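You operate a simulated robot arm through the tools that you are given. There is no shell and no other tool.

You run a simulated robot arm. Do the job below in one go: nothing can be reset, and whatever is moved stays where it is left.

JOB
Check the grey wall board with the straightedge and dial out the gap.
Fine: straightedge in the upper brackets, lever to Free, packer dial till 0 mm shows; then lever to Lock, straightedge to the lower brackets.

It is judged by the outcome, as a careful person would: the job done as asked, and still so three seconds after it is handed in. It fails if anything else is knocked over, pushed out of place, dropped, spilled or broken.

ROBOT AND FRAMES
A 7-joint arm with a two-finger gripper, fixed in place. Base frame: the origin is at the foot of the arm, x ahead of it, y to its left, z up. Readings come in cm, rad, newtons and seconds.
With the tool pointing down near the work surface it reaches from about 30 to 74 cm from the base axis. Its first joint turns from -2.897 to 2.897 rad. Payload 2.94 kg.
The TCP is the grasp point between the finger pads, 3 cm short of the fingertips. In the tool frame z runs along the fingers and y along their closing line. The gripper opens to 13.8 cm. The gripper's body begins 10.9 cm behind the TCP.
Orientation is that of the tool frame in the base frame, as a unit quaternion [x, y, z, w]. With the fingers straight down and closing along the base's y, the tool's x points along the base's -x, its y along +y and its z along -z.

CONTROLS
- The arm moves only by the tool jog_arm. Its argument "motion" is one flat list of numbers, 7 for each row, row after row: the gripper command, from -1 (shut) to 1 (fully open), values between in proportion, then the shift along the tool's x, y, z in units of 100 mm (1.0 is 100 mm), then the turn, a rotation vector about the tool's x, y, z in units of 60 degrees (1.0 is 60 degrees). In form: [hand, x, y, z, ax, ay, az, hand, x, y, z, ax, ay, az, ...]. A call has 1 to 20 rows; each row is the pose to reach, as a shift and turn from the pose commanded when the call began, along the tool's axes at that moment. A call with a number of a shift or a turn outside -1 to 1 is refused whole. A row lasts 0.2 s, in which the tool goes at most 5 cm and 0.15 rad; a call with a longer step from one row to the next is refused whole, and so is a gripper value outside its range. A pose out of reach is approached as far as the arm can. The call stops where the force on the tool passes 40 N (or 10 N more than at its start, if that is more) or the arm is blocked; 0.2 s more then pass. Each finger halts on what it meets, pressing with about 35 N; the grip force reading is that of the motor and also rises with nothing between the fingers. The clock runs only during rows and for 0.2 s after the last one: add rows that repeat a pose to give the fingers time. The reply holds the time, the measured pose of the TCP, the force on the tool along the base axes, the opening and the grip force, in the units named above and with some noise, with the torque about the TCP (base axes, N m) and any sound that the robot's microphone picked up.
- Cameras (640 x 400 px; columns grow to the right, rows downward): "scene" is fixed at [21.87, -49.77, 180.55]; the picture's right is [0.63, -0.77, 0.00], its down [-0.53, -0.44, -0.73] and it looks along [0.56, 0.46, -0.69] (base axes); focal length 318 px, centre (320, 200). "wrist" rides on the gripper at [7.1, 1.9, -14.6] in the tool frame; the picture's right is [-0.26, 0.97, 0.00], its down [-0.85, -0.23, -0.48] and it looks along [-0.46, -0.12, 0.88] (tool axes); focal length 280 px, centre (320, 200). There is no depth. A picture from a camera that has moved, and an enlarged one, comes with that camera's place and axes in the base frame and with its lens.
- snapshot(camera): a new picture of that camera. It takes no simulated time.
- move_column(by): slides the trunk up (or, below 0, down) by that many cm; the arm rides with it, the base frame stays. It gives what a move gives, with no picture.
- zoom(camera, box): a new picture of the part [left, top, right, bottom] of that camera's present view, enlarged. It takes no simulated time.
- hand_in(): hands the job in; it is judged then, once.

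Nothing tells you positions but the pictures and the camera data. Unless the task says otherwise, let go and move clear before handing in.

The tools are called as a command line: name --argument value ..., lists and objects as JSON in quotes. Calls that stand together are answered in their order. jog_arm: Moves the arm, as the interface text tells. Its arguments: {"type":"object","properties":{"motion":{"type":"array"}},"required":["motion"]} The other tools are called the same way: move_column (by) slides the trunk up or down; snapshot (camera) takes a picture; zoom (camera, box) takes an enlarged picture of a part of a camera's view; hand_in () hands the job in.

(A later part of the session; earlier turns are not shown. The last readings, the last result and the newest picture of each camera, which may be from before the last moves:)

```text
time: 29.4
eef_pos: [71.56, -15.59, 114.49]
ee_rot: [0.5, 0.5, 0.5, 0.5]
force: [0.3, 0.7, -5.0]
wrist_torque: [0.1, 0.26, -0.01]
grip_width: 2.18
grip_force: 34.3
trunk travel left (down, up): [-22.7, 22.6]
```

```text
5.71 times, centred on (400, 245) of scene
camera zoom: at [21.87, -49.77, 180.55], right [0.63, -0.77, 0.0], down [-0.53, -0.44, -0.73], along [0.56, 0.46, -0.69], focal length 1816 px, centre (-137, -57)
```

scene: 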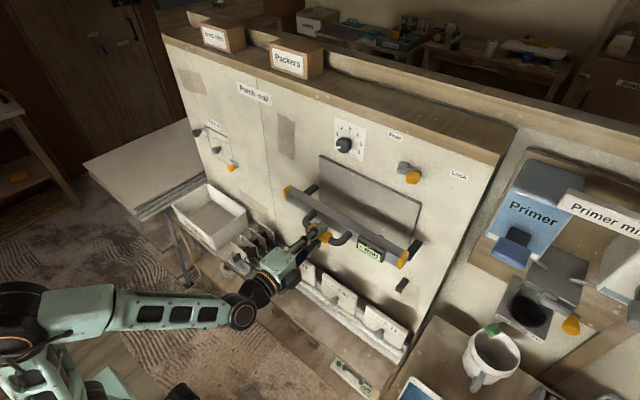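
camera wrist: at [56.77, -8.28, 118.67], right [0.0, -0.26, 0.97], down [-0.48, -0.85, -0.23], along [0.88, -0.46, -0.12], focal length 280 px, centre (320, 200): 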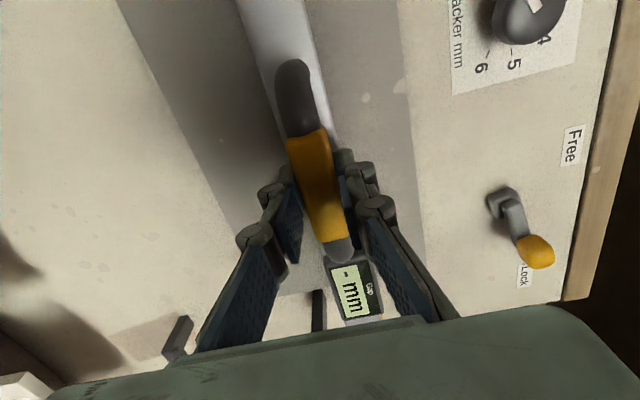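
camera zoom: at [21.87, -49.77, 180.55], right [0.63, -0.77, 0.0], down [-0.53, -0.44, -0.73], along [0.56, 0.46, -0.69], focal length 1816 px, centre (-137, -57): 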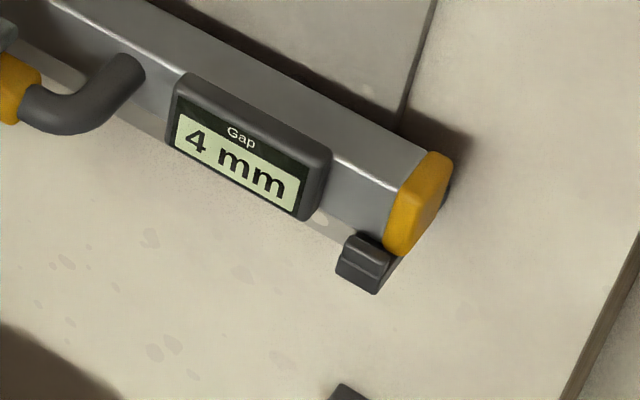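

The display already reads 4 mm, though the force shows it isn't resting yet. I'll lower in small steps until the brackets take the weight.

jog_arm --motion '[-1, 0, -0.01, 0, 0, 0, 0, -1, 0, -0.02, 0, 0, 0, 0, -1, 0, -0.03, 0, 0, 0, 0, -1, 0, -0.04, 0, 0, 0, 0]'

```text
time: 30.4
eef_pos: [71.38, -15.65, 114.5]
ee_rot: [0.499, 0.499, 0.501, 0.501]
force: [1.0, -0.9, 2.3]
wrist_torque: [0.0, -0.29, 0.04]
grip_width: 2.2
grip_force: 35.3
trunk travel left (down, up): [-22.7, 22.6]
```

Contact: the weight has transferred. I'll check the seating at both ends before letting go.

zoom --camera "scene" --box '[280, 170, 360, 240]'

zoom --camera "scene" --box '[360, 210, 440, 280]'

snapshot --camera "wrist"

```text
5.71 times, centred on (320, 205) of scene
camera zoom: at [21.87, -49.77, 180.55], right [0.63, -0.77, 0.0], down [-0.53, -0.44, -0.73], along [0.56, 0.46, -0.69], focal length 1816 px, centre (320, 171)
```

zoom: 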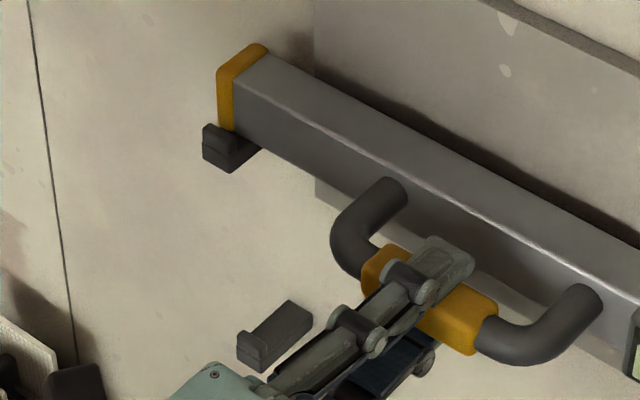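

```text
5.71 times, centred on (400, 245) of scene
camera zoom: at [21.87, -49.77, 180.55], right [0.63, -0.77, 0.0], down [-0.53, -0.44, -0.73], along [0.56, 0.46, -0.69], focal length 1816 px, centre (-137, -57)
```

zoom: 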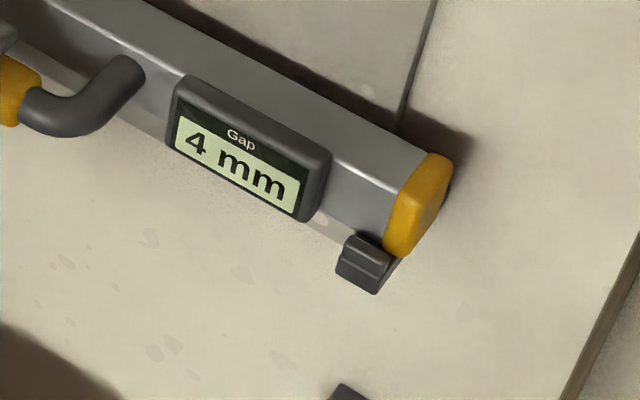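

```text
taken
camera wrist: at [56.99, -8.46, 116.23], right [0.0, -0.26, 0.97], down [-0.48, -0.85, -0.23], along [0.88, -0.46, -0.12], focal length 280 px, centre (320, 200)
```

wrist: 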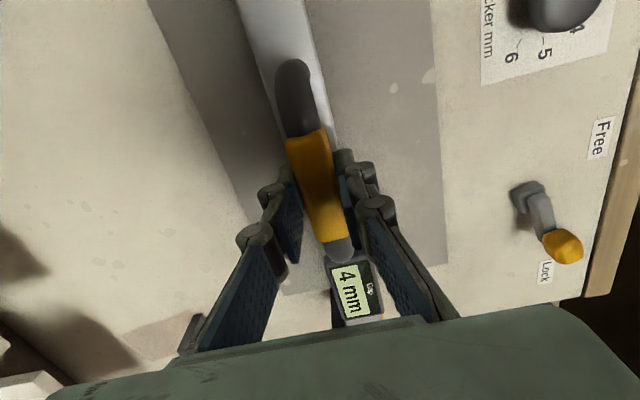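

I'll zoom closer on each lip to be sure the beam sits behind the lips and not on top of them.

zoom --camera "scene" --box '[295, 170, 335, 205]'

zoom --camera "scene" --box '[395, 230, 430, 265]'

zoom --camera "wrist" --box '[320, 260, 390, 330]'

```text
11.43 times, centred on (315, 188) of scene
camera zoom: at [21.87, -49.77, 180.55], right [0.63, -0.77, 0.0], down [-0.53, -0.44, -0.73], along [0.56, 0.46, -0.69], focal length 3632 px, centre (377, 343)
```

zoom: 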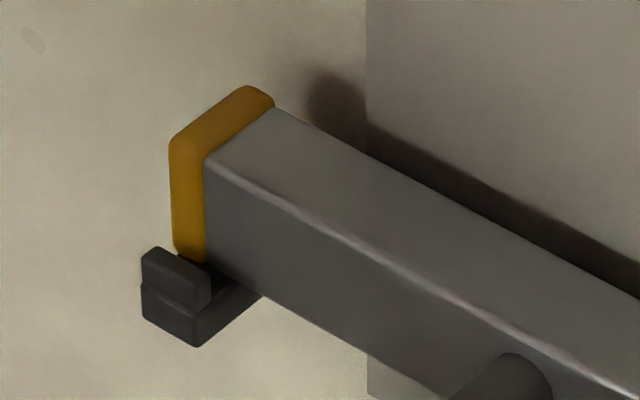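

```text
11.43 times, centred on (412, 248) of scene
camera zoom: at [21.87, -49.77, 180.55], right [0.63, -0.77, 0.0], down [-0.53, -0.44, -0.73], along [0.56, 0.46, -0.69], focal length 3632 px, centre (-737, -343)
```

zoom: 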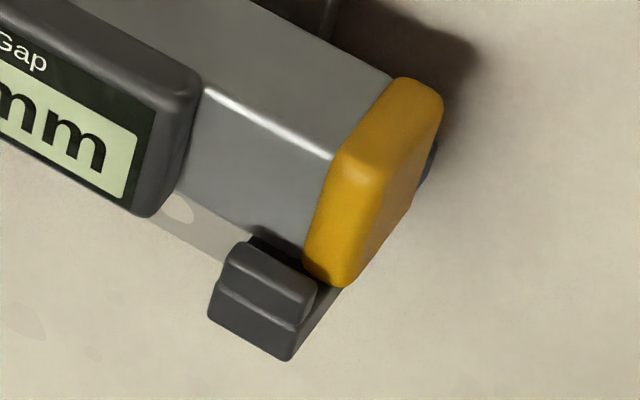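

```text
5.71 times, centred on (355, 295) of wrist
camera zoom: at [56.99, -8.46, 116.23], right [0.0, -0.26, 0.97], down [-0.48, -0.85, -0.23], along [0.88, -0.46, -0.12], focal length 1602 px, centre (120, -343)
```

zoom: 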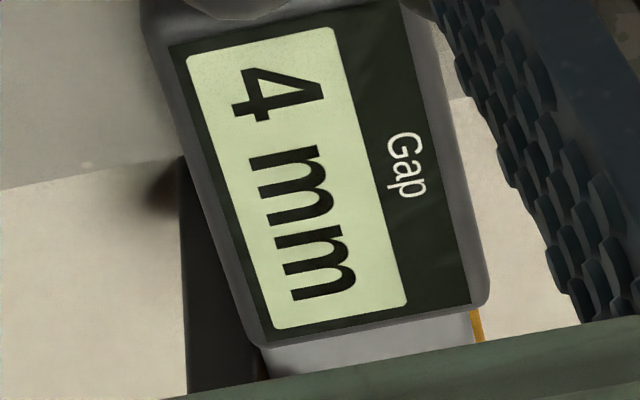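

The beam is behind both lips and sitting on the arms. I'll release gently.

jog_arm --motion '[-1, 0, 0.02, 0, 0, 0, 0, -0.6, 0, 0.02, 0, 0, 0, 0, -0.4, 0, 0.02, 0, 0, 0, 0, -0.2, 0, 0.02, 0, 0, 0, 0, 0, 0, 0.02, 0, 0, 0, 0, 0, 0, 0.02, 0, 0, 0, 0]'

zoom --camera "scene" --box '[280, 170, 440, 280]'

zoom --camera "scene" --box '[295, 170, 335, 205]'

zoom --camera "scene" --box '[395, 230, 430, 265]'

snapshot --camera "wrist"

```text
time: 31.8
eef_pos: [71.54, -15.65, 114.56]
ee_rot: [0.5, 0.499, 0.5, 0.501]
force: [-0.5, 0.0, -0.6]
wrist_torque: [0.01, -0.02, 0.0]
grip_width: 6.91
grip_force: 0.1
trunk travel left (down, up): [-22.7, 22.6]
```

```text
3.64 times, centred on (360, 225) of scene
camera zoom: at [21.87, -49.77, 180.55], right [0.63, -0.77, 0.0], down [-0.53, -0.44, -0.73], along [0.56, 0.46, -0.69], focal length 1156 px, centre (174, 109)
```

zoom: 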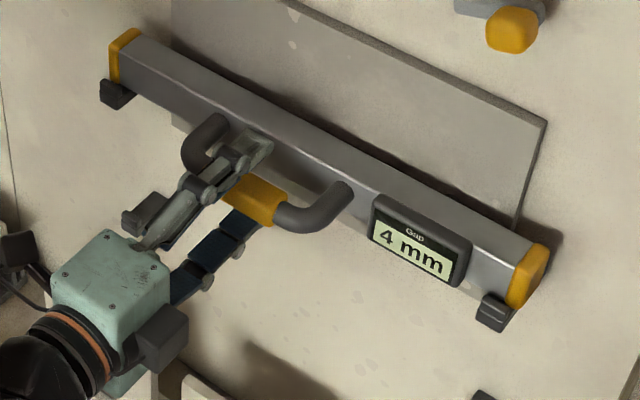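

```text
11.43 times, centred on (315, 188) of scene
camera zoom: at [21.87, -49.77, 180.55], right [0.63, -0.77, 0.0], down [-0.53, -0.44, -0.73], along [0.56, 0.46, -0.69], focal length 3632 px, centre (377, 343)
```

zoom: 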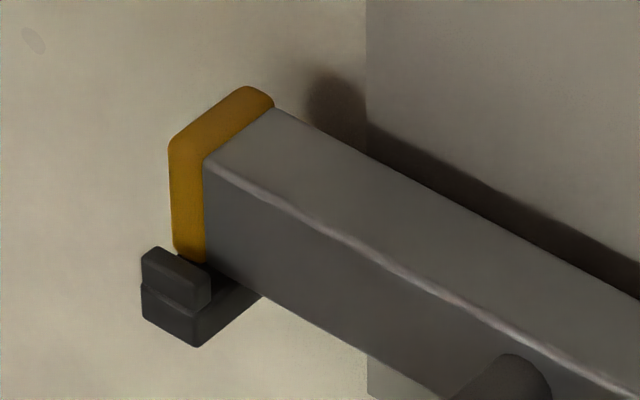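

```text
11.43 times, centred on (412, 248) of scene
camera zoom: at [21.87, -49.77, 180.55], right [0.63, -0.77, 0.0], down [-0.53, -0.44, -0.73], along [0.56, 0.46, -0.69], focal length 3632 px, centre (-737, -343)
```

zoom: 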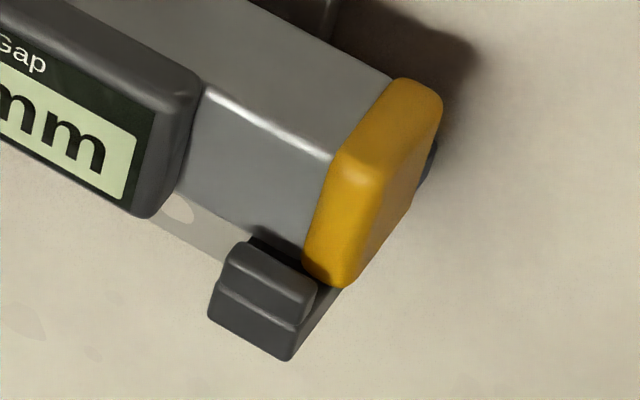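

```text
taken
camera wrist: at [56.99, -8.42, 116.33], right [0.0, -0.26, 0.97], down [-0.48, -0.85, -0.23], along [0.88, -0.46, -0.12], focal length 280 px, centre (320, 200)
```

wrist: 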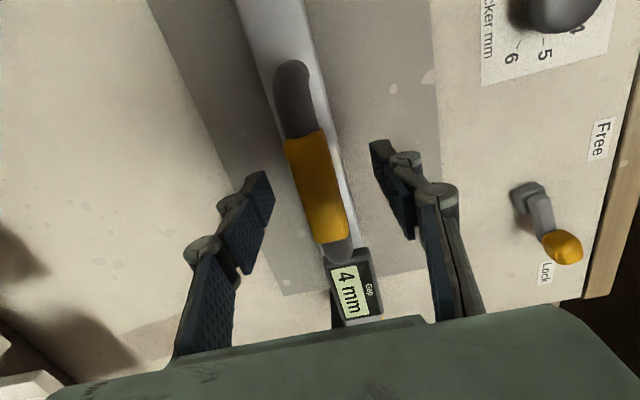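

Seated, stable and reading 4 mm. I'll back straight out, then raise the trunk to look at the lever and dial.

jog_arm --motion '[0, 0, 0, -0.2, 0, 0, 0, 0, 0, 0, -0.4, 0, 0, 0, 0, 0, 0, -0.6, 0, 0, 0, 0, 0, 0, -0.8, 0, 0, 0, 0, 0, 0, -1, 0, 0, 0]'

move_column --by 20

snapshot --camera "wrist"

snapshot --camera "scene"

```text
time: 33.0
eef_pos: [61.55, -15.5, 114.47]
ee_rot: [0.5, 0.5, 0.501, 0.5]
force: [1.0, 0.9, -0.2]
wrist_torque: [0.01, 0.0, 0.01]
grip_width: 6.9
grip_force: 0.0
trunk travel left (down, up): [-22.7, 22.6]
```

```text
time: 35.2
eef_pos: [61.61, -15.48, 134.43]
ee_rot: [0.499, 0.499, 0.501, 0.5]
force: [0.6, 0.3, -0.7]
wrist_torque: [0.02, -0.03, 0.02]
grip_width: 6.91
grip_force: 0.1
trunk travel left (down, up): [-42.7, 2.6]
```

```text
taken
camera wrist: at [47.06, -8.34, 136.27], right [0.0, -0.26, 0.97], down [-0.48, -0.85, -0.23], along [0.88, -0.46, -0.12], focal length 280 px, centre (320, 200)
```

wrist: 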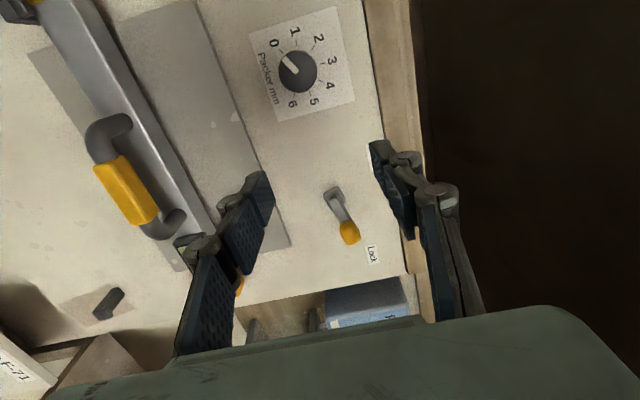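

```text
taken
```

scene: 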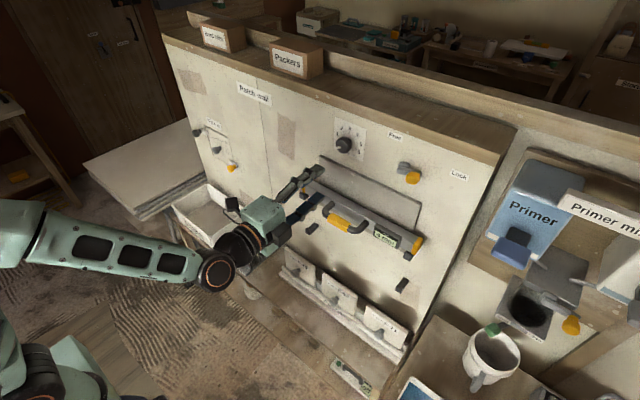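

I'll zoom in on the lever and dial for precise geometry.

zoom --camera "wrist" --box '[300, 160, 400, 280]'

zoom --camera "wrist" --box '[240, 0, 360, 130]'

zoom --camera "scene" --box '[325, 110, 385, 165]'

zoom --camera "scene" --box '[385, 150, 435, 195]'

zoom --camera "scene" --box '[360, 220, 420, 260]'

```text
3.33 times, centred on (350, 220) of wrist
camera zoom: at [47.06, -8.34, 136.27], right [0.0, -0.26, 0.97], down [-0.48, -0.85, -0.23], along [0.88, -0.46, -0.12], focal length 935 px, centre (220, 133)
```

zoom: 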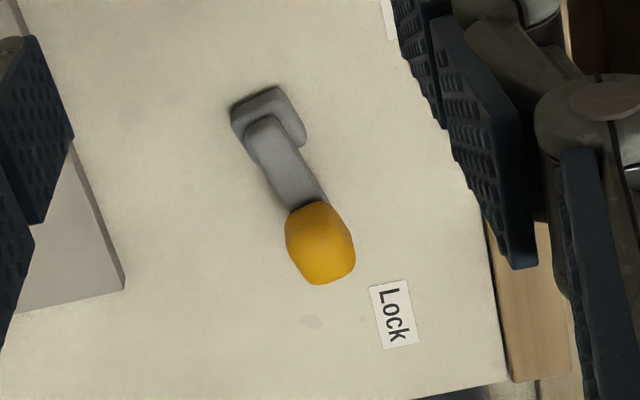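

```text
3.08 times, centred on (300, 65) of wrist
camera zoom: at [47.06, -8.34, 136.27], right [0.0, -0.26, 0.97], down [-0.48, -0.85, -0.23], along [0.88, -0.46, -0.12], focal length 863 px, centre (382, 615)
```

zoom: 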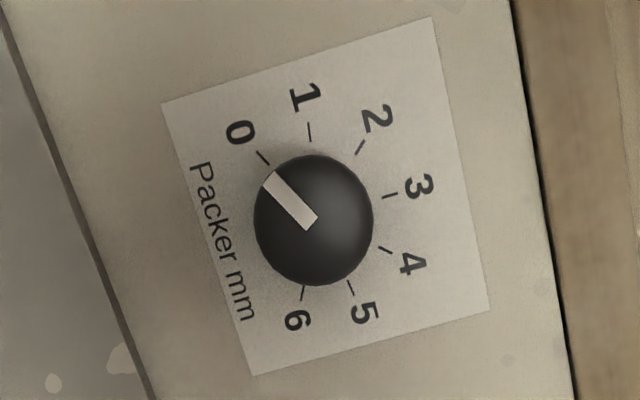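

```text
7.27 times, centred on (355, 138) of scene
camera zoom: at [21.87, -49.77, 180.55], right [0.63, -0.77, 0.0], down [-0.53, -0.44, -0.73], along [0.56, 0.46, -0.69], focal length 2312 px, centre (66, 654)
```

zoom: 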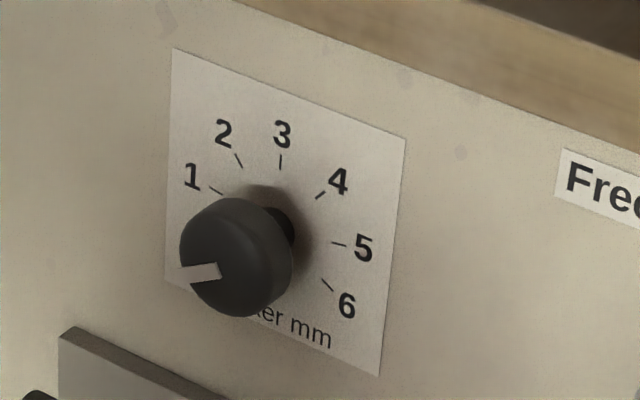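

```text
8.89 times, centred on (410, 172) of scene
camera zoom: at [21.87, -49.77, 180.55], right [0.63, -0.77, 0.0], down [-0.53, -0.44, -0.73], along [0.56, 0.46, -0.69], focal length 2825 px, centre (-480, 444)
```

zoom: 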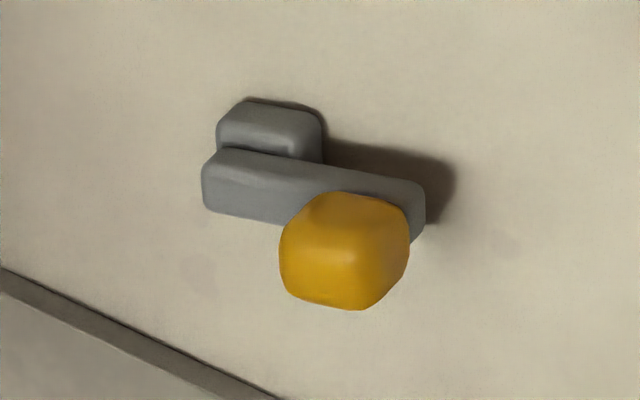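

```text
10.00 times, centred on (390, 240) of scene
camera zoom: at [21.87, -49.77, 180.55], right [0.63, -0.77, 0.0], down [-0.53, -0.44, -0.73], along [0.56, 0.46, -0.69], focal length 3178 px, centre (-380, -200)
```

zoom: 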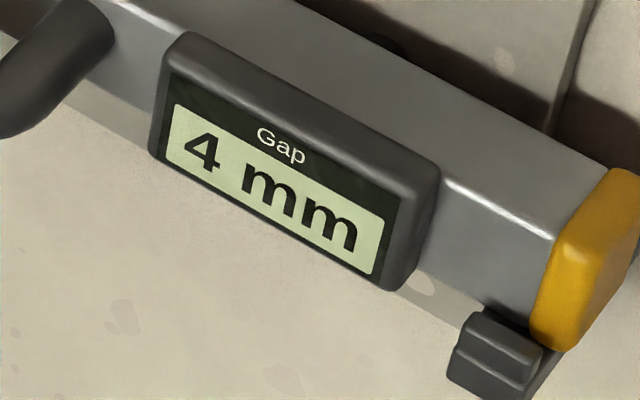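

The lever's pivot is near y -26.4, z 133.7, and its yellow knob is near [78.3, -30.8, 134.3], pointing to Lock. I'll line up with the knob, staying clear of the wall.

jog_arm --motion '[0, -0.2, 0, 0, 0, 0, 0, 0, -0.4, 0, 0, 0, 0, 0, 0, -0.6, 0, 0, 0, 0, 0, 0, -0.8, 0, 0, 0, 0, 0, 0, -1, 0, 0, 0, 0, 0]'

jog_arm --motion '[0, -0.2, 0, 0, 0, 0, 0, 0, -0.4, 0, 0.1, 0, 0, 0, 0, -0.53, 0, 0.2, 0, 0, 0, 0, -0.53, 0, 0.3, 0, 0, 0, 0, -0.53, 0, 0.4, 0, 0, 0]'

snapshot --camera "wrist"

snapshot --camera "scene"

```text
time: 36.4
eef_pos: [61.59, -25.51, 134.47]
ee_rot: [0.5, 0.499, 0.5, 0.501]
force: [-0.4, 0.1, 0.4]
wrist_torque: [-0.01, 0.0, -0.02]
grip_width: 6.89
grip_force: 0.1
trunk travel left (down, up): [-42.7, 2.6]
```

```text
time: 37.6
eef_pos: [65.66, -30.82, 134.49]
ee_rot: [0.5, 0.499, 0.501, 0.5]
force: [0.0, -0.1, 0.3]
wrist_torque: [0.01, 0.04, 0.0]
grip_width: 6.88
grip_force: 0.0
trunk travel left (down, up): [-42.7, 2.6]
```

```text
taken
camera wrist: at [51.11, -23.6, 136.29], right [0.0, -0.26, 0.97], down [-0.48, -0.85, -0.23], along [0.88, -0.46, -0.12], focal length 280 px, centre (320, 200)
```

wrist: 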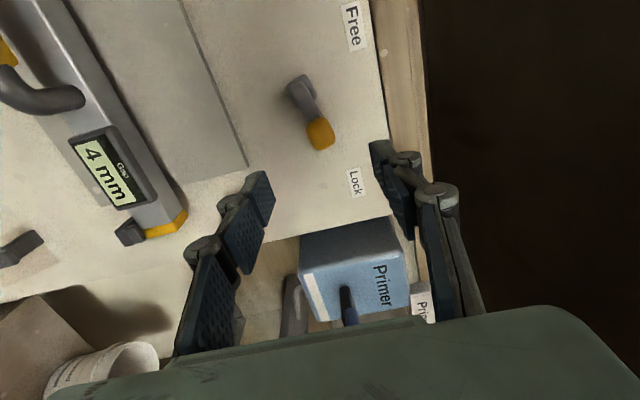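

```text
taken
```

scene: 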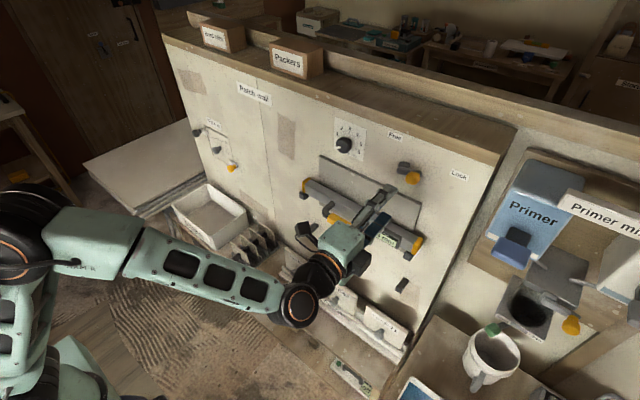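

Stereo gives the pivot at (y -26.6, z 133.5) with a lever radius of about 4.1 cm, and the knob currently points at Lock. I'll close the fingers, come in just below the knob and push it round anticlockwise to Free.

jog_arm --motion '[-0.4, -0.03, -0.15, 0, 0, 0, 0, -0.8, -0.07, -0.3, 0, 0, 0, 0, -1, -0.07, -0.35, 0, 0, 0, 0, -1, -0.07, -0.35, 0, 0, 0, 0, -1, -0.07, -0.35, 0.2, 0, 0, 0, -1, -0.07, -0.35, 0.4, 0, 0, 0, -1, -0.07, -0.35, 0.6, 0, 0, 0]'

snapshot --camera "wrist"

zoom --camera "scene" --box '[350, 130, 470, 230]'

```text
time: 39.2
eef_pos: [71.55, -31.39, 130.78]
ee_rot: [0.5, 0.499, 0.5, 0.501]
force: [0.2, -0.9, 0.8]
wrist_torque: [0.01, 0.0, 0.0]
grip_width: 0.0
grip_force: 28.8
trunk travel left (down, up): [-42.7, 2.6]
```

```text
taken
camera wrist: at [57.1, -24.22, 132.62], right [0.0, -0.26, 0.97], down [-0.48, -0.85, -0.23], along [0.88, -0.46, -0.12], focal length 280 px, centre (320, 200)
```

wrist: 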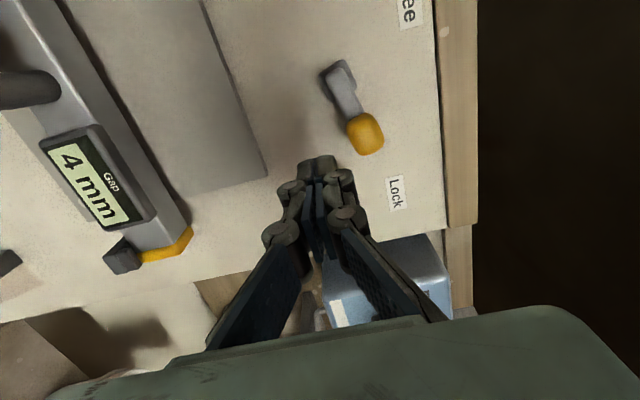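

```text
4.00 times, centred on (410, 180) of scene
camera zoom: at [21.87, -49.77, 180.55], right [0.63, -0.77, 0.0], down [-0.53, -0.44, -0.73], along [0.56, 0.46, -0.69], focal length 1271 px, centre (-40, 280)
```

zoom: 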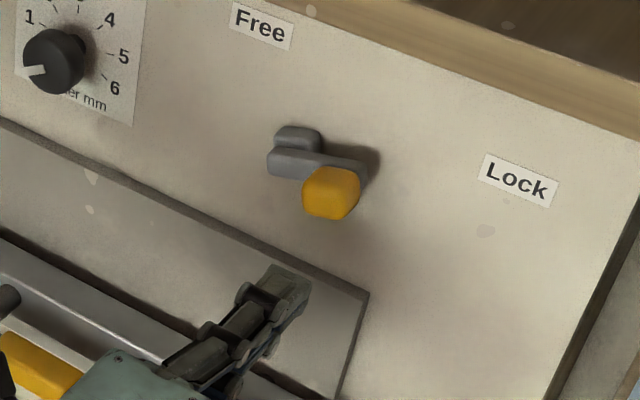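

The fingers are below the knob. I'll push forward to knob depth.

jog_arm --motion '[-1, 0, 0, 0.15, 0, 0, 0, -1, 0, 0, 0.3, 0, 0, 0, -1, 0, 0, 0.4, 0, 0, 0, -1, 0, 0, 0.45, 0, 0, 0]'

snapshot --camera "wrist"

zoom --camera "scene" --box '[350, 130, 470, 230]'

```text
time: 40.2
eef_pos: [76.17, -31.65, 130.89]
ee_rot: [0.5, 0.5, 0.5, 0.5]
force: [1.1, -0.4, 0.5]
wrist_torque: [0.01, -0.05, -0.01]
grip_width: 0.01
grip_force: 28.6
trunk travel left (down, up): [-42.7, 2.6]
```

```text
taken
camera wrist: at [61.61, -24.43, 132.81], right [0.0, -0.26, 0.97], down [-0.48, -0.85, -0.23], along [0.88, -0.46, -0.12], focal length 280 px, centre (320, 200)
```

wrist: 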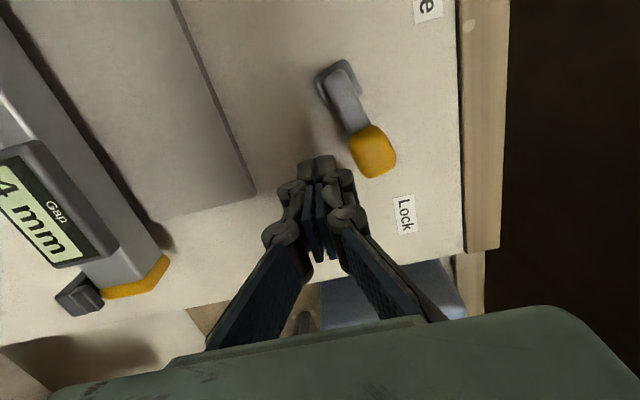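

```text
4.00 times, centred on (410, 180) of scene
camera zoom: at [21.87, -49.77, 180.55], right [0.63, -0.77, 0.0], down [-0.53, -0.44, -0.73], along [0.56, 0.46, -0.69], focal length 1271 px, centre (-40, 280)
```

zoom: 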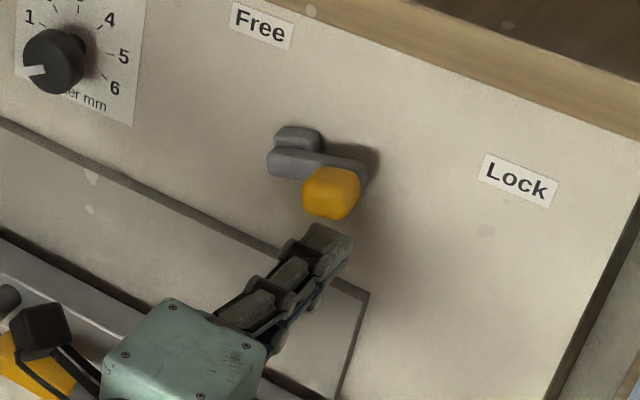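

The fingertips are just under the knob. I'll sweep up along the arc, the first part only, and watch the lever respond.

jog_arm --motion '[-1, 0.04, 0.06, 0, 0, 0, 0, -1, 0.06, 0.1, 0, 0, 0, 0, -1, 0.051, 0.138, 0, 0, 0, 0, -1, 0.042, 0.178, 0, 0, 0, 0, -1, 0.037, 0.219, 0, 0, 0, 0, -1, 0.035, 0.26, 0, 0, 0, 0, -1, 0.037, 0.301, 0, 0, 0, 0, -1, 0.042, 0.342, 0, 0, 0, 0]'

snapshot --camera "wrist"

zoom --camera "scene" --box '[350, 130, 470, 230]'

```text
time: 42.0
eef_pos: [76.06, -31.19, 134.31]
ee_rot: [0.499, 0.5, 0.5, 0.501]
force: [0.1, 0.6, -0.8]
wrist_torque: [0.02, -0.01, -0.02]
grip_width: 0.0
grip_force: 28.0
trunk travel left (down, up): [-42.7, 2.6]
```

```text
taken
camera wrist: at [61.54, -23.91, 136.22], right [0.0, -0.26, 0.97], down [-0.48, -0.85, -0.23], along [0.88, -0.46, -0.12], focal length 280 px, centre (320, 200)
```

wrist: 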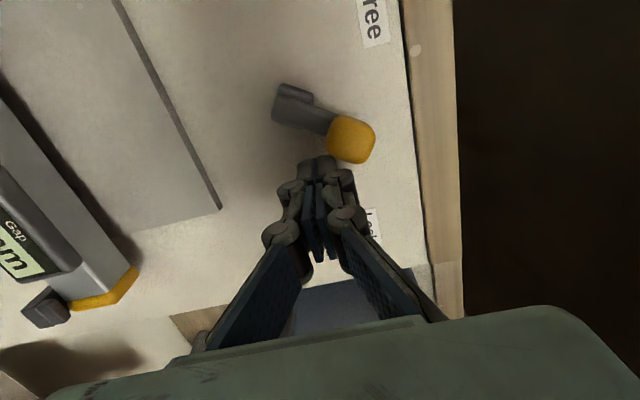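

```text
4.00 times, centred on (410, 180) of scene
camera zoom: at [21.87, -49.77, 180.55], right [0.63, -0.77, 0.0], down [-0.53, -0.44, -0.73], along [0.56, 0.46, -0.69], focal length 1271 px, centre (-40, 280)
```

zoom: 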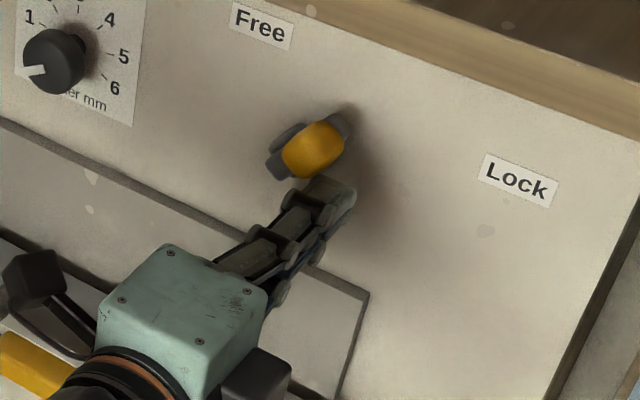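

The lever is swinging freely. I'll continue along the arc past vertical.

jog_arm --motion '[-1, 0.005, 0.042, 0, 0, 0, 0, -1, 0.009, 0.084, 0, 0, 0, 0, -1, 0.026, 0.122, 0, 0, 0, 0, -1, 0.044, 0.16, 0, 0, 0, 0, -1, 0.068, 0.195, 0, 0, 0, 0, -1, 0.092, 0.229, 0, 0, 0, 0, -1, 0.12, 0.258, 0, 0, 0, 0, -1, 0.151, 0.288, 0, 0, 0, 0, -1, 0.22, 0.336, 0, 0, 0, 0]'

snapshot --camera "wrist"

zoom --camera "scene" --box '[350, 130, 470, 230]'

```text
time: 44.0
eef_pos: [76.05, -29.41, 137.53]
ee_rot: [0.503, 0.498, 0.498, 0.501]
force: [-0.4, -8.2, -2.6]
wrist_torque: [-0.07, -0.03, -0.14]
grip_width: 0.62
grip_force: 28.3
trunk travel left (down, up): [-42.7, 2.6]
```

```text
taken
camera wrist: at [61.58, -22.13, 139.42], right [0.0, -0.26, 0.96], down [-0.48, -0.85, -0.23], along [0.88, -0.47, -0.13], focal length 280 px, centre (320, 200)
```

wrist: 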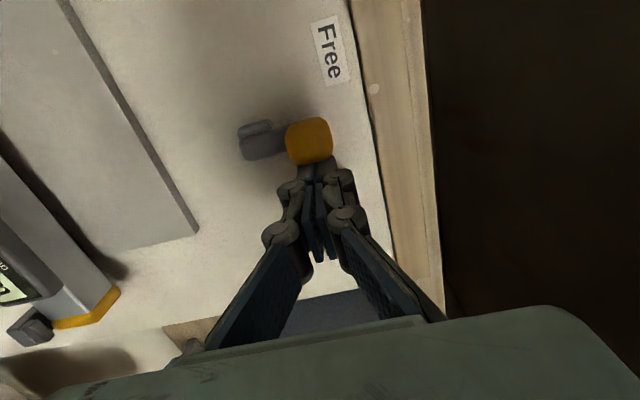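

```text
4.00 times, centred on (410, 180) of scene
camera zoom: at [21.87, -49.77, 180.55], right [0.63, -0.77, 0.0], down [-0.53, -0.44, -0.73], along [0.56, 0.46, -0.69], focal length 1271 px, centre (-40, 280)
```

zoom: 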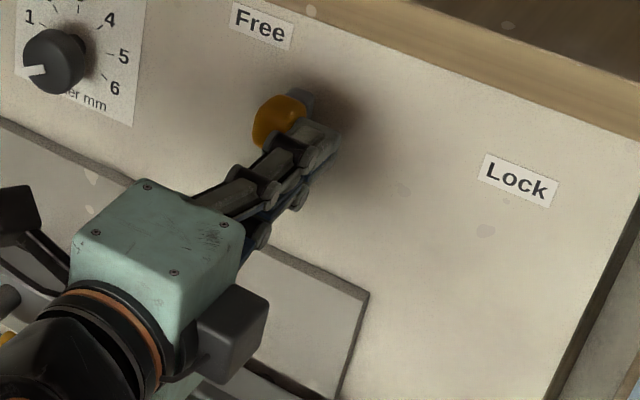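

The lever is roughly vertical and resistance has risen to 8 N. I'll push a little further towards Free to see whether this is the end stop.

jog_arm --motion '[-1, 0.02, 0.01, 0, 0, 0, 0, -1, 0.04, 0.02, 0, 0, 0, 0, -1, 0.06, 0.02, 0, 0, 0, 0, -1, 0.08, 0.02, 0, 0, 0, 0]'

snapshot --camera "wrist"

zoom --camera "scene" --box '[350, 130, 470, 230]'

```text
time: 45.0
eef_pos: [75.95, -29.38, 137.69]
ee_rot: [0.505, 0.497, 0.496, 0.502]
force: [5.2, -27.8, -5.5]
wrist_torque: [-0.16, -0.01, -0.52]
grip_width: 0.57
grip_force: 28.5
trunk travel left (down, up): [-42.7, 2.6]
```

```text
taken
camera wrist: at [61.62, -21.98, 139.48], right [0.0, -0.26, 0.96], down [-0.49, -0.84, -0.23], along [0.87, -0.47, -0.13], focal length 280 px, centre (320, 200)
```

wrist: 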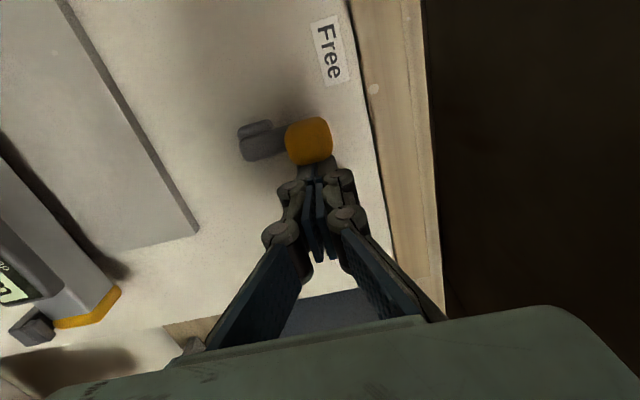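

```text
4.00 times, centred on (410, 180) of scene
camera zoom: at [21.87, -49.77, 180.55], right [0.63, -0.77, 0.0], down [-0.53, -0.44, -0.73], along [0.56, 0.46, -0.69], focal length 1271 px, centre (-40, 280)
```

zoom: 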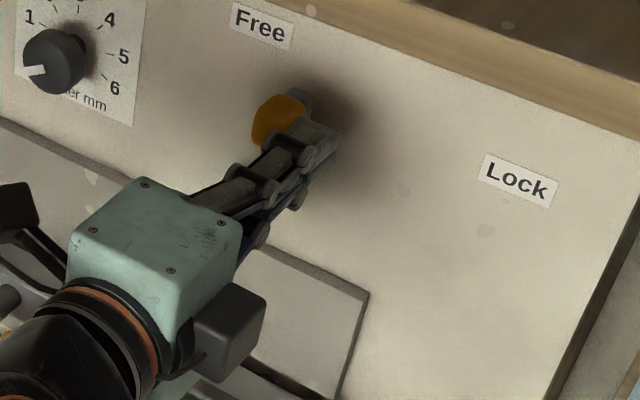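

That's the end stop: 28 N with no further movement, lever upright at Free. I'll back off sideways and then retract.

jog_arm --motion '[-1, -0.06, 0, 0, 0, 0, 0, -1, -0.12, 0, 0, 0, 0, 0, -1, -0.22, 0, 0, 0, 0, 0, -1, -0.3, 0, 0, 0, 0, 0, -1, -0.3, 0, -0.2, 0, 0, 0, -1, -0.3, 0, -0.4, 0, 0, 0, -1, -0.3, 0, -0.6, 0, 0, 0, -1, -0.3, 0, -0.8, 0, 0, 0, -1, -0.3, 0, -1, 0, 0, 0]'

snapshot --camera "wrist"

zoom --camera "scene" --box '[325, 110, 445, 210]'

zoom --camera "scene" --box '[280, 170, 440, 280]'

```text
time: 47.0
eef_pos: [66.05, -31.07, 138.12]
ee_rot: [0.499, 0.5, 0.5, 0.501]
force: [0.0, 0.0, -0.2]
wrist_torque: [0.02, -0.03, 0.0]
grip_width: 0.01
grip_force: 28.2
trunk travel left (down, up): [-42.7, 2.6]
```

```text
taken
camera wrist: at [51.48, -23.91, 139.95], right [0.0, -0.26, 0.97], down [-0.48, -0.85, -0.23], along [0.88, -0.46, -0.12], focal length 280 px, centre (320, 200)
```

wrist: 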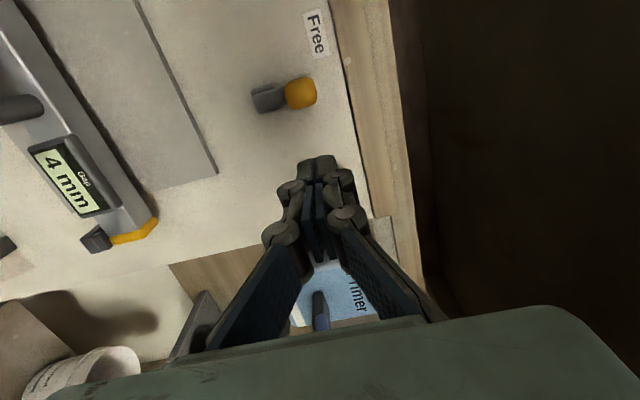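

```text
4.00 times, centred on (385, 160) of scene
camera zoom: at [21.87, -49.77, 180.55], right [0.63, -0.77, 0.0], down [-0.53, -0.44, -0.73], along [0.56, 0.46, -0.69], focal length 1271 px, centre (60, 360)
```

zoom: 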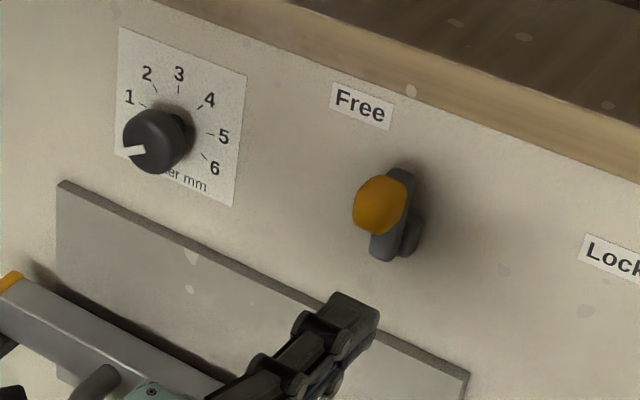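

```text
3.64 times, centred on (360, 225) of scene
camera zoom: at [21.87, -49.77, 180.55], right [0.63, -0.77, 0.0], down [-0.53, -0.44, -0.73], along [0.56, 0.46, -0.69], focal length 1156 px, centre (174, 109)
```

zoom: 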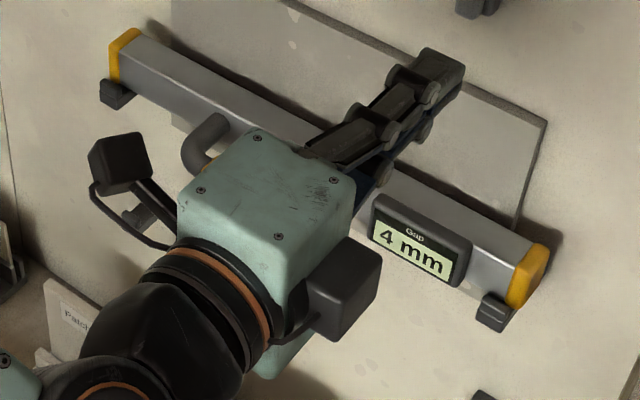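

The lever is at Free, with the dial at 0 and the gap at 4 mm. The dial face is near [79.5, -9.9, 133.4] and about 4 cm across, so I'll move over in front of it.

jog_arm --motion '[-1, 0.2, -0.1, 0, 0, 0, 0, -0.8, 0.4, -0.2, 0, 0, 0, 0, -0.6, 0.6, -0.3, 0, 0, 0, 0, -0.4, 0.8, -0.4, 0, 0, 0, 0, -0.2, 1, -0.47, 0, 0, 0, 0]'

jog_arm --motion '[-0.1, 0.2, 0, 0, 0, 0, 0, 0, 0.4, 0, 0, 0, 0, 0, 0, 0.6, 0, 0, 0, 0, 0, 0, 0.8, 0, 0, 0, 0, 0, 0, 1, 0, 0, 0, 0, 0]'

jog_arm --motion '[0, 0.02, 0, 0, 0, 0, -0.125, 0, 0.04, 0, 0, 0, 0, -0.25, 0, 0.06, 0, 0, 0, 0, -0.375, 0, 0.08, 0, 0, 0, 0, -0.5, 0, 0.1, 0, 0, 0, 0, -0.625, 0, 0.12, 0, 0, 0, 0, -0.75]'

snapshot --camera "wrist"

```text
time: 48.2
eef_pos: [66.16, -21.02, 133.32]
ee_rot: [0.501, 0.499, 0.499, 0.501]
force: [-0.2, -0.5, 0.0]
wrist_torque: [0.04, -0.01, 0.01]
grip_width: 5.54
grip_force: 0.1
trunk travel left (down, up): [-42.7, 2.6]
```

```text
time: 49.4
eef_pos: [66.07, -11.13, 133.23]
ee_rot: [0.5, 0.499, 0.5, 0.501]
force: [0.3, -0.8, -0.6]
wrist_torque: [0.02, 0.02, -0.01]
grip_width: 6.87
grip_force: 0.1
trunk travel left (down, up): [-42.7, 2.6]
```

```text
time: 50.8
eef_pos: [66.09, -9.88, 133.17]
ee_rot: [0.269, 0.653, 0.269, 0.654]
force: [0.1, 0.4, 0.0]
wrist_torque: [0.04, 0.0, 0.01]
grip_width: 6.9
grip_force: 0.0
trunk travel left (down, up): [-42.7, 2.6]
```

```text
taken
camera wrist: at [51.61, -3.49, 129.53], right [0.0, 0.5, 0.87], down [-0.48, -0.76, 0.44], along [0.88, -0.41, 0.24], focal length 280 px, centre (320, 200)
```

wrist: 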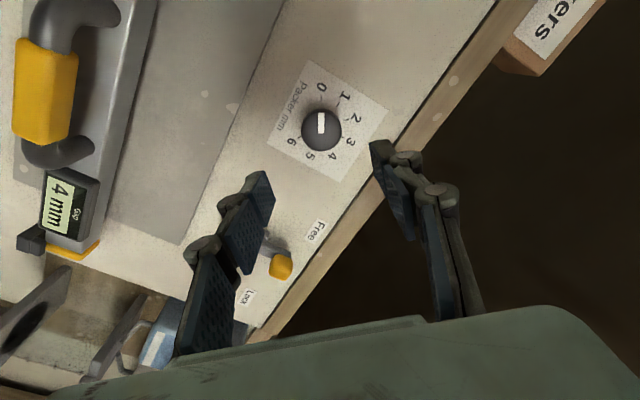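

jog_arm --motion '[0, 0, 0, 0, 0, 0, -0.125, 0, 0, 0, 0, 0, 0, -0.25, 0, 0, 0, 0, 0, 0, -0.375, 0, 0, 0, 0, 0, 0, -0.5, 0, 0, 0, 0, 0, 0, -0.625, 0, 0, 0, 0, 0, 0, -0.75]'

snapshot --camera "wrist"

snapshot --camera "scene"

```text
time: 52.2
eef_pos: [66.13, -9.95, 133.26]
ee_rot: [-0.001, 0.707, 0.0, 0.707]
force: [0.0, -0.3, 0.3]
wrist_torque: [0.0, 0.01, 0.02]
grip_width: 6.89
grip_force: 0.1
trunk travel left (down, up): [-42.7, 2.6]
```

```text
taken
camera wrist: at [51.59, -7.92, 126.07], right [0.0, 0.97, 0.26], down [-0.48, -0.23, 0.85], along [0.88, -0.12, 0.46], focal length 280 px, centre (320, 200)
```

wrist: 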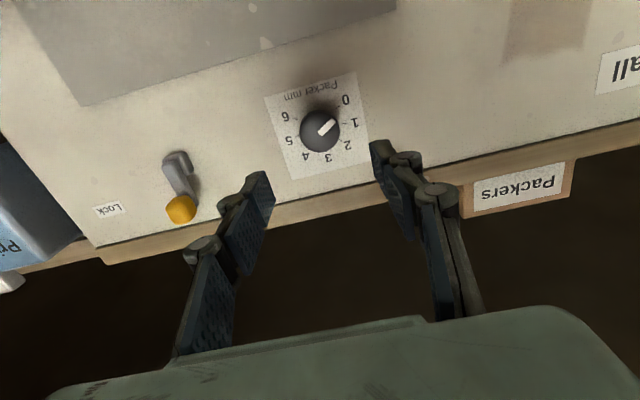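

```text
taken
```

scene: 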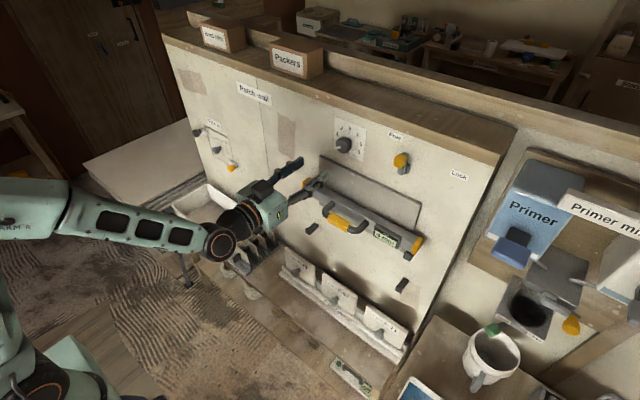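

The dial centre is confirmed at (y -9.7, z 133.25). I'll approach with the fingers on either side of the knob.

jog_arm --motion '[0, 0, 0.02, 0.2, 0, 0, 0, 0, 0, 0.025, 0.4, 0, 0, 0, 0, 0, 0.025, 0.6, 0, 0, 0, 0, 0, 0.025, 0.75, 0, 0, 0]'

snapshot --camera "wrist"

zoom --camera "scene" --box '[290, 100, 400, 190]'

```text
time: 53.2
eef_pos: [73.67, -9.7, 133.21]
ee_rot: [0.001, 0.706, -0.001, 0.708]
force: [0.3, 0.2, -0.1]
wrist_torque: [-0.01, 0.02, 0.01]
grip_width: 6.9
grip_force: 0.0
trunk travel left (down, up): [-42.7, 2.6]
```

```text
taken
camera wrist: at [59.11, -7.65, 126.07], right [0.0, 0.97, 0.26], down [-0.48, -0.23, 0.85], along [0.88, -0.12, 0.46], focal length 280 px, centre (320, 200)
```

wrist: 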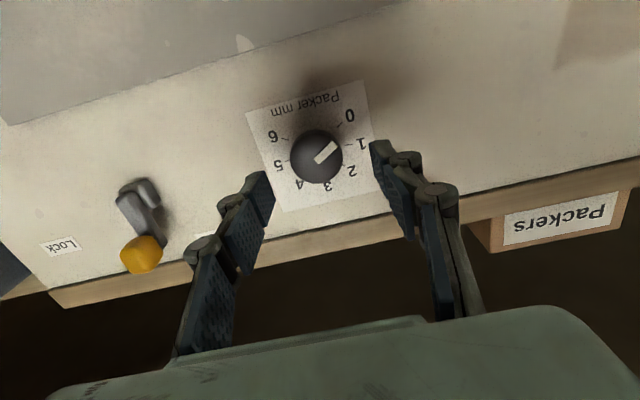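

```text
4.44 times, centred on (345, 145) of scene
camera zoom: at [21.87, -49.77, 180.55], right [0.63, -0.77, 0.0], down [-0.53, -0.44, -0.73], along [0.56, 0.46, -0.69], focal length 1413 px, centre (209, 444)
```

zoom: 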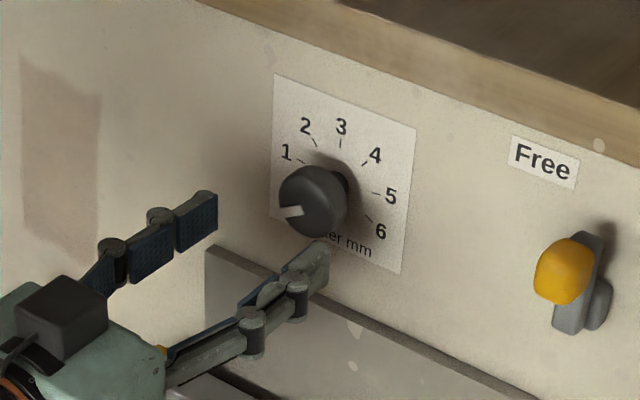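

jog_arm --motion '[0, 0, 0, 0.15, 0, 0, 0, 0, 0, 0, 0.3, 0, 0, 0, 0, 0, 0, 0.38, 0, 0, 0, 0, 0, 0, 0.42, 0, 0, 0]'

snapshot --camera "wrist"

zoom --camera "scene" --box '[310, 105, 390, 175]'

```text
time: 54.2
eef_pos: [77.77, -9.53, 133.2]
ee_rot: [-0.001, 0.706, 0.0, 0.708]
force: [0.4, 0.6, -0.5]
wrist_torque: [-0.03, -0.01, -0.03]
grip_width: 6.93
grip_force: 0.1
trunk travel left (down, up): [-42.7, 2.6]
```

```text
taken
camera wrist: at [63.31, -7.61, 126.02], right [0.0, 0.97, 0.26], down [-0.48, -0.23, 0.85], along [0.88, -0.12, 0.46], focal length 280 px, centre (320, 200)
```

wrist: 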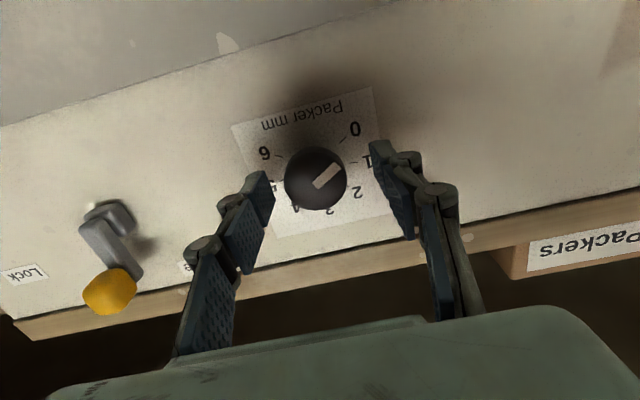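

```text
5.71 times, centred on (350, 140) of scene
camera zoom: at [21.87, -49.77, 180.55], right [0.63, -0.77, 0.0], down [-0.53, -0.44, -0.73], along [0.56, 0.46, -0.69], focal length 1816 px, centre (149, 543)
```

zoom: 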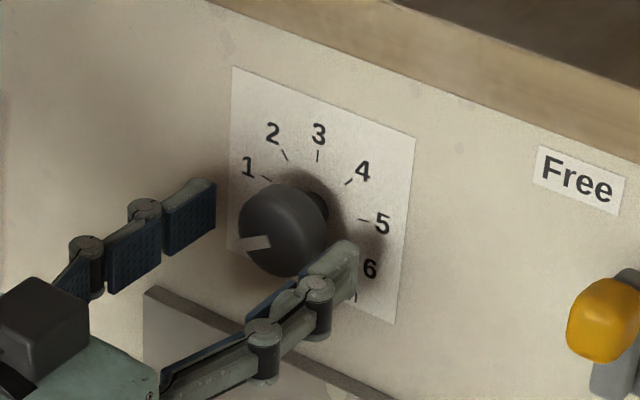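

Well centred. I'll go in slightly deeper, then close on the knob.

jog_arm --motion '[0, 0, -0.015, 0.02, 0, 0, 0, 0, 0, -0.015, 0.04, 0, 0, 0, -0.3, 0, -0.015, 0.04, 0, 0, 0, -0.5, 0, -0.015, 0.04, 0, 0, 0, -1, 0, -0.015, 0.04, 0, 0, 0, -1, 0, -0.015, 0.04, 0, 0, 0]'

snapshot --camera "wrist"

zoom --camera "scene" --box '[310, 105, 390, 175]'

```text
time: 55.6
eef_pos: [78.27, -10.1, 133.3]
ee_rot: [0.002, 0.707, -0.001, 0.708]
force: [1.7, -5.2, 0.5]
wrist_torque: [0.0, 0.05, -0.33]
grip_width: 4.13
grip_force: 45.3
trunk travel left (down, up): [-42.7, 2.6]
```

```text
taken
camera wrist: at [63.72, -7.97, 126.1], right [0.0, 0.96, 0.26], down [-0.48, -0.23, 0.85], along [0.88, -0.13, 0.46], focal length 280 px, centre (320, 200)
```

wrist: 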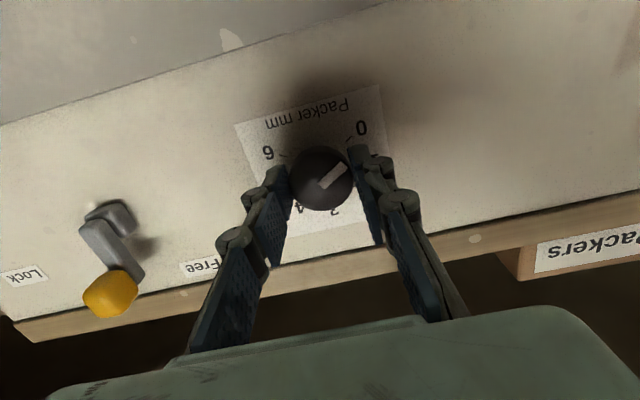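

```text
5.71 times, centred on (350, 140) of scene
camera zoom: at [21.87, -49.77, 180.55], right [0.63, -0.77, 0.0], down [-0.53, -0.44, -0.73], along [0.56, 0.46, -0.69], focal length 1816 px, centre (149, 543)
```

zoom: 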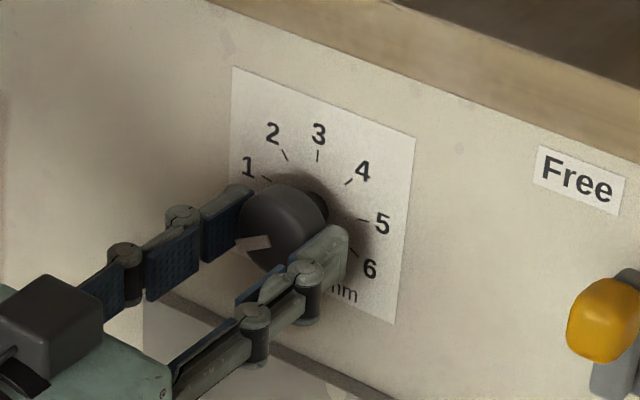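

I have a firm hold on the knob, 4.1 cm wide. I'll turn it clockwise by about one division and check the display.

jog_arm --motion '[-1, 0, -0.025, 0, 0, 0, 0, -1, 0, -0.025, 0, 0, 0, 0.11, -1, 0, -0.025, 0, 0, 0, 0.22, -1, 0, -0.025, 0, 0, 0, 0.33, -1, 0, -0.025, 0, 0, 0, 0.44, -1, 0, -0.025, 0, 0, 0, 0.55, -1, 0, -0.025, 0, 0, 0, 0.667]'

snapshot --camera "wrist"

zoom --camera "scene" --box '[310, 105, 390, 175]'

zoom --camera "scene" --box '[360, 220, 420, 260]'

```text
time: 57.2
eef_pos: [78.19, -9.94, 133.31]
ee_rot: [0.242, 0.663, 0.243, 0.665]
force: [4.6, 2.3, 6.7]
wrist_torque: [-0.02, 0.34, 0.41]
grip_width: 4.13
grip_force: 45.1
trunk travel left (down, up): [-42.7, 2.6]
```

```text
taken
camera wrist: at [63.71, -3.79, 129.01], right [0.0, 0.57, 0.82], down [-0.48, -0.72, 0.5], along [0.88, -0.39, 0.27], focal length 280 px, centre (320, 200)
```

wrist: 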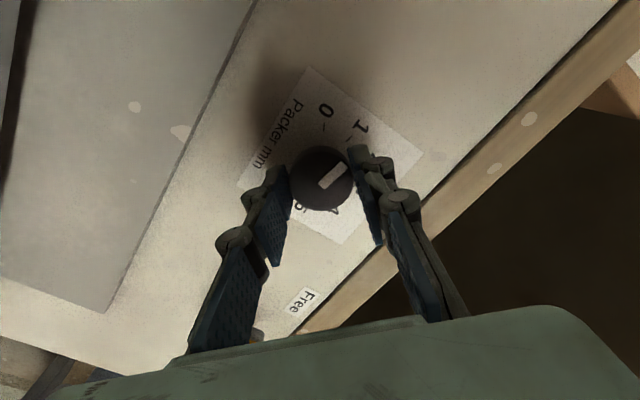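

```text
5.71 times, centred on (350, 140) of scene
camera zoom: at [21.87, -49.77, 180.55], right [0.63, -0.77, 0.0], down [-0.53, -0.44, -0.73], along [0.56, 0.46, -0.69], focal length 1816 px, centre (149, 543)
```

zoom: 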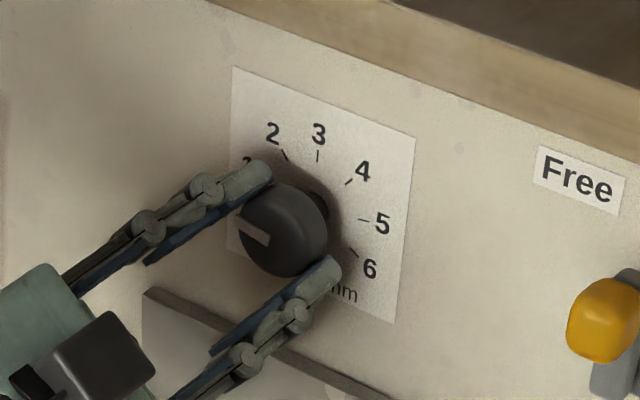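

```text
10.00 times, centred on (390, 240) of scene
camera zoom: at [21.87, -49.77, 180.55], right [0.63, -0.77, 0.0], down [-0.53, -0.44, -0.73], along [0.56, 0.46, -0.69], focal length 3178 px, centre (-380, -200)
```

zoom: 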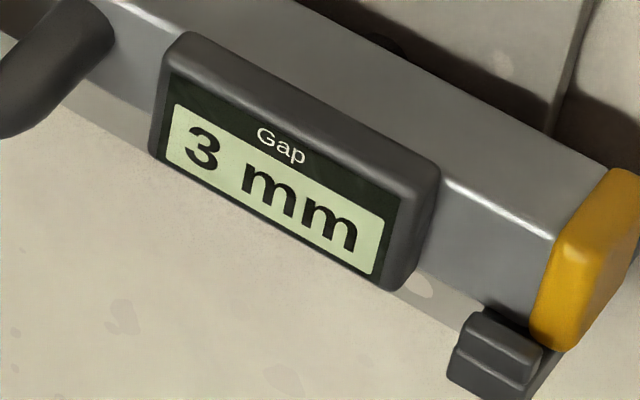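

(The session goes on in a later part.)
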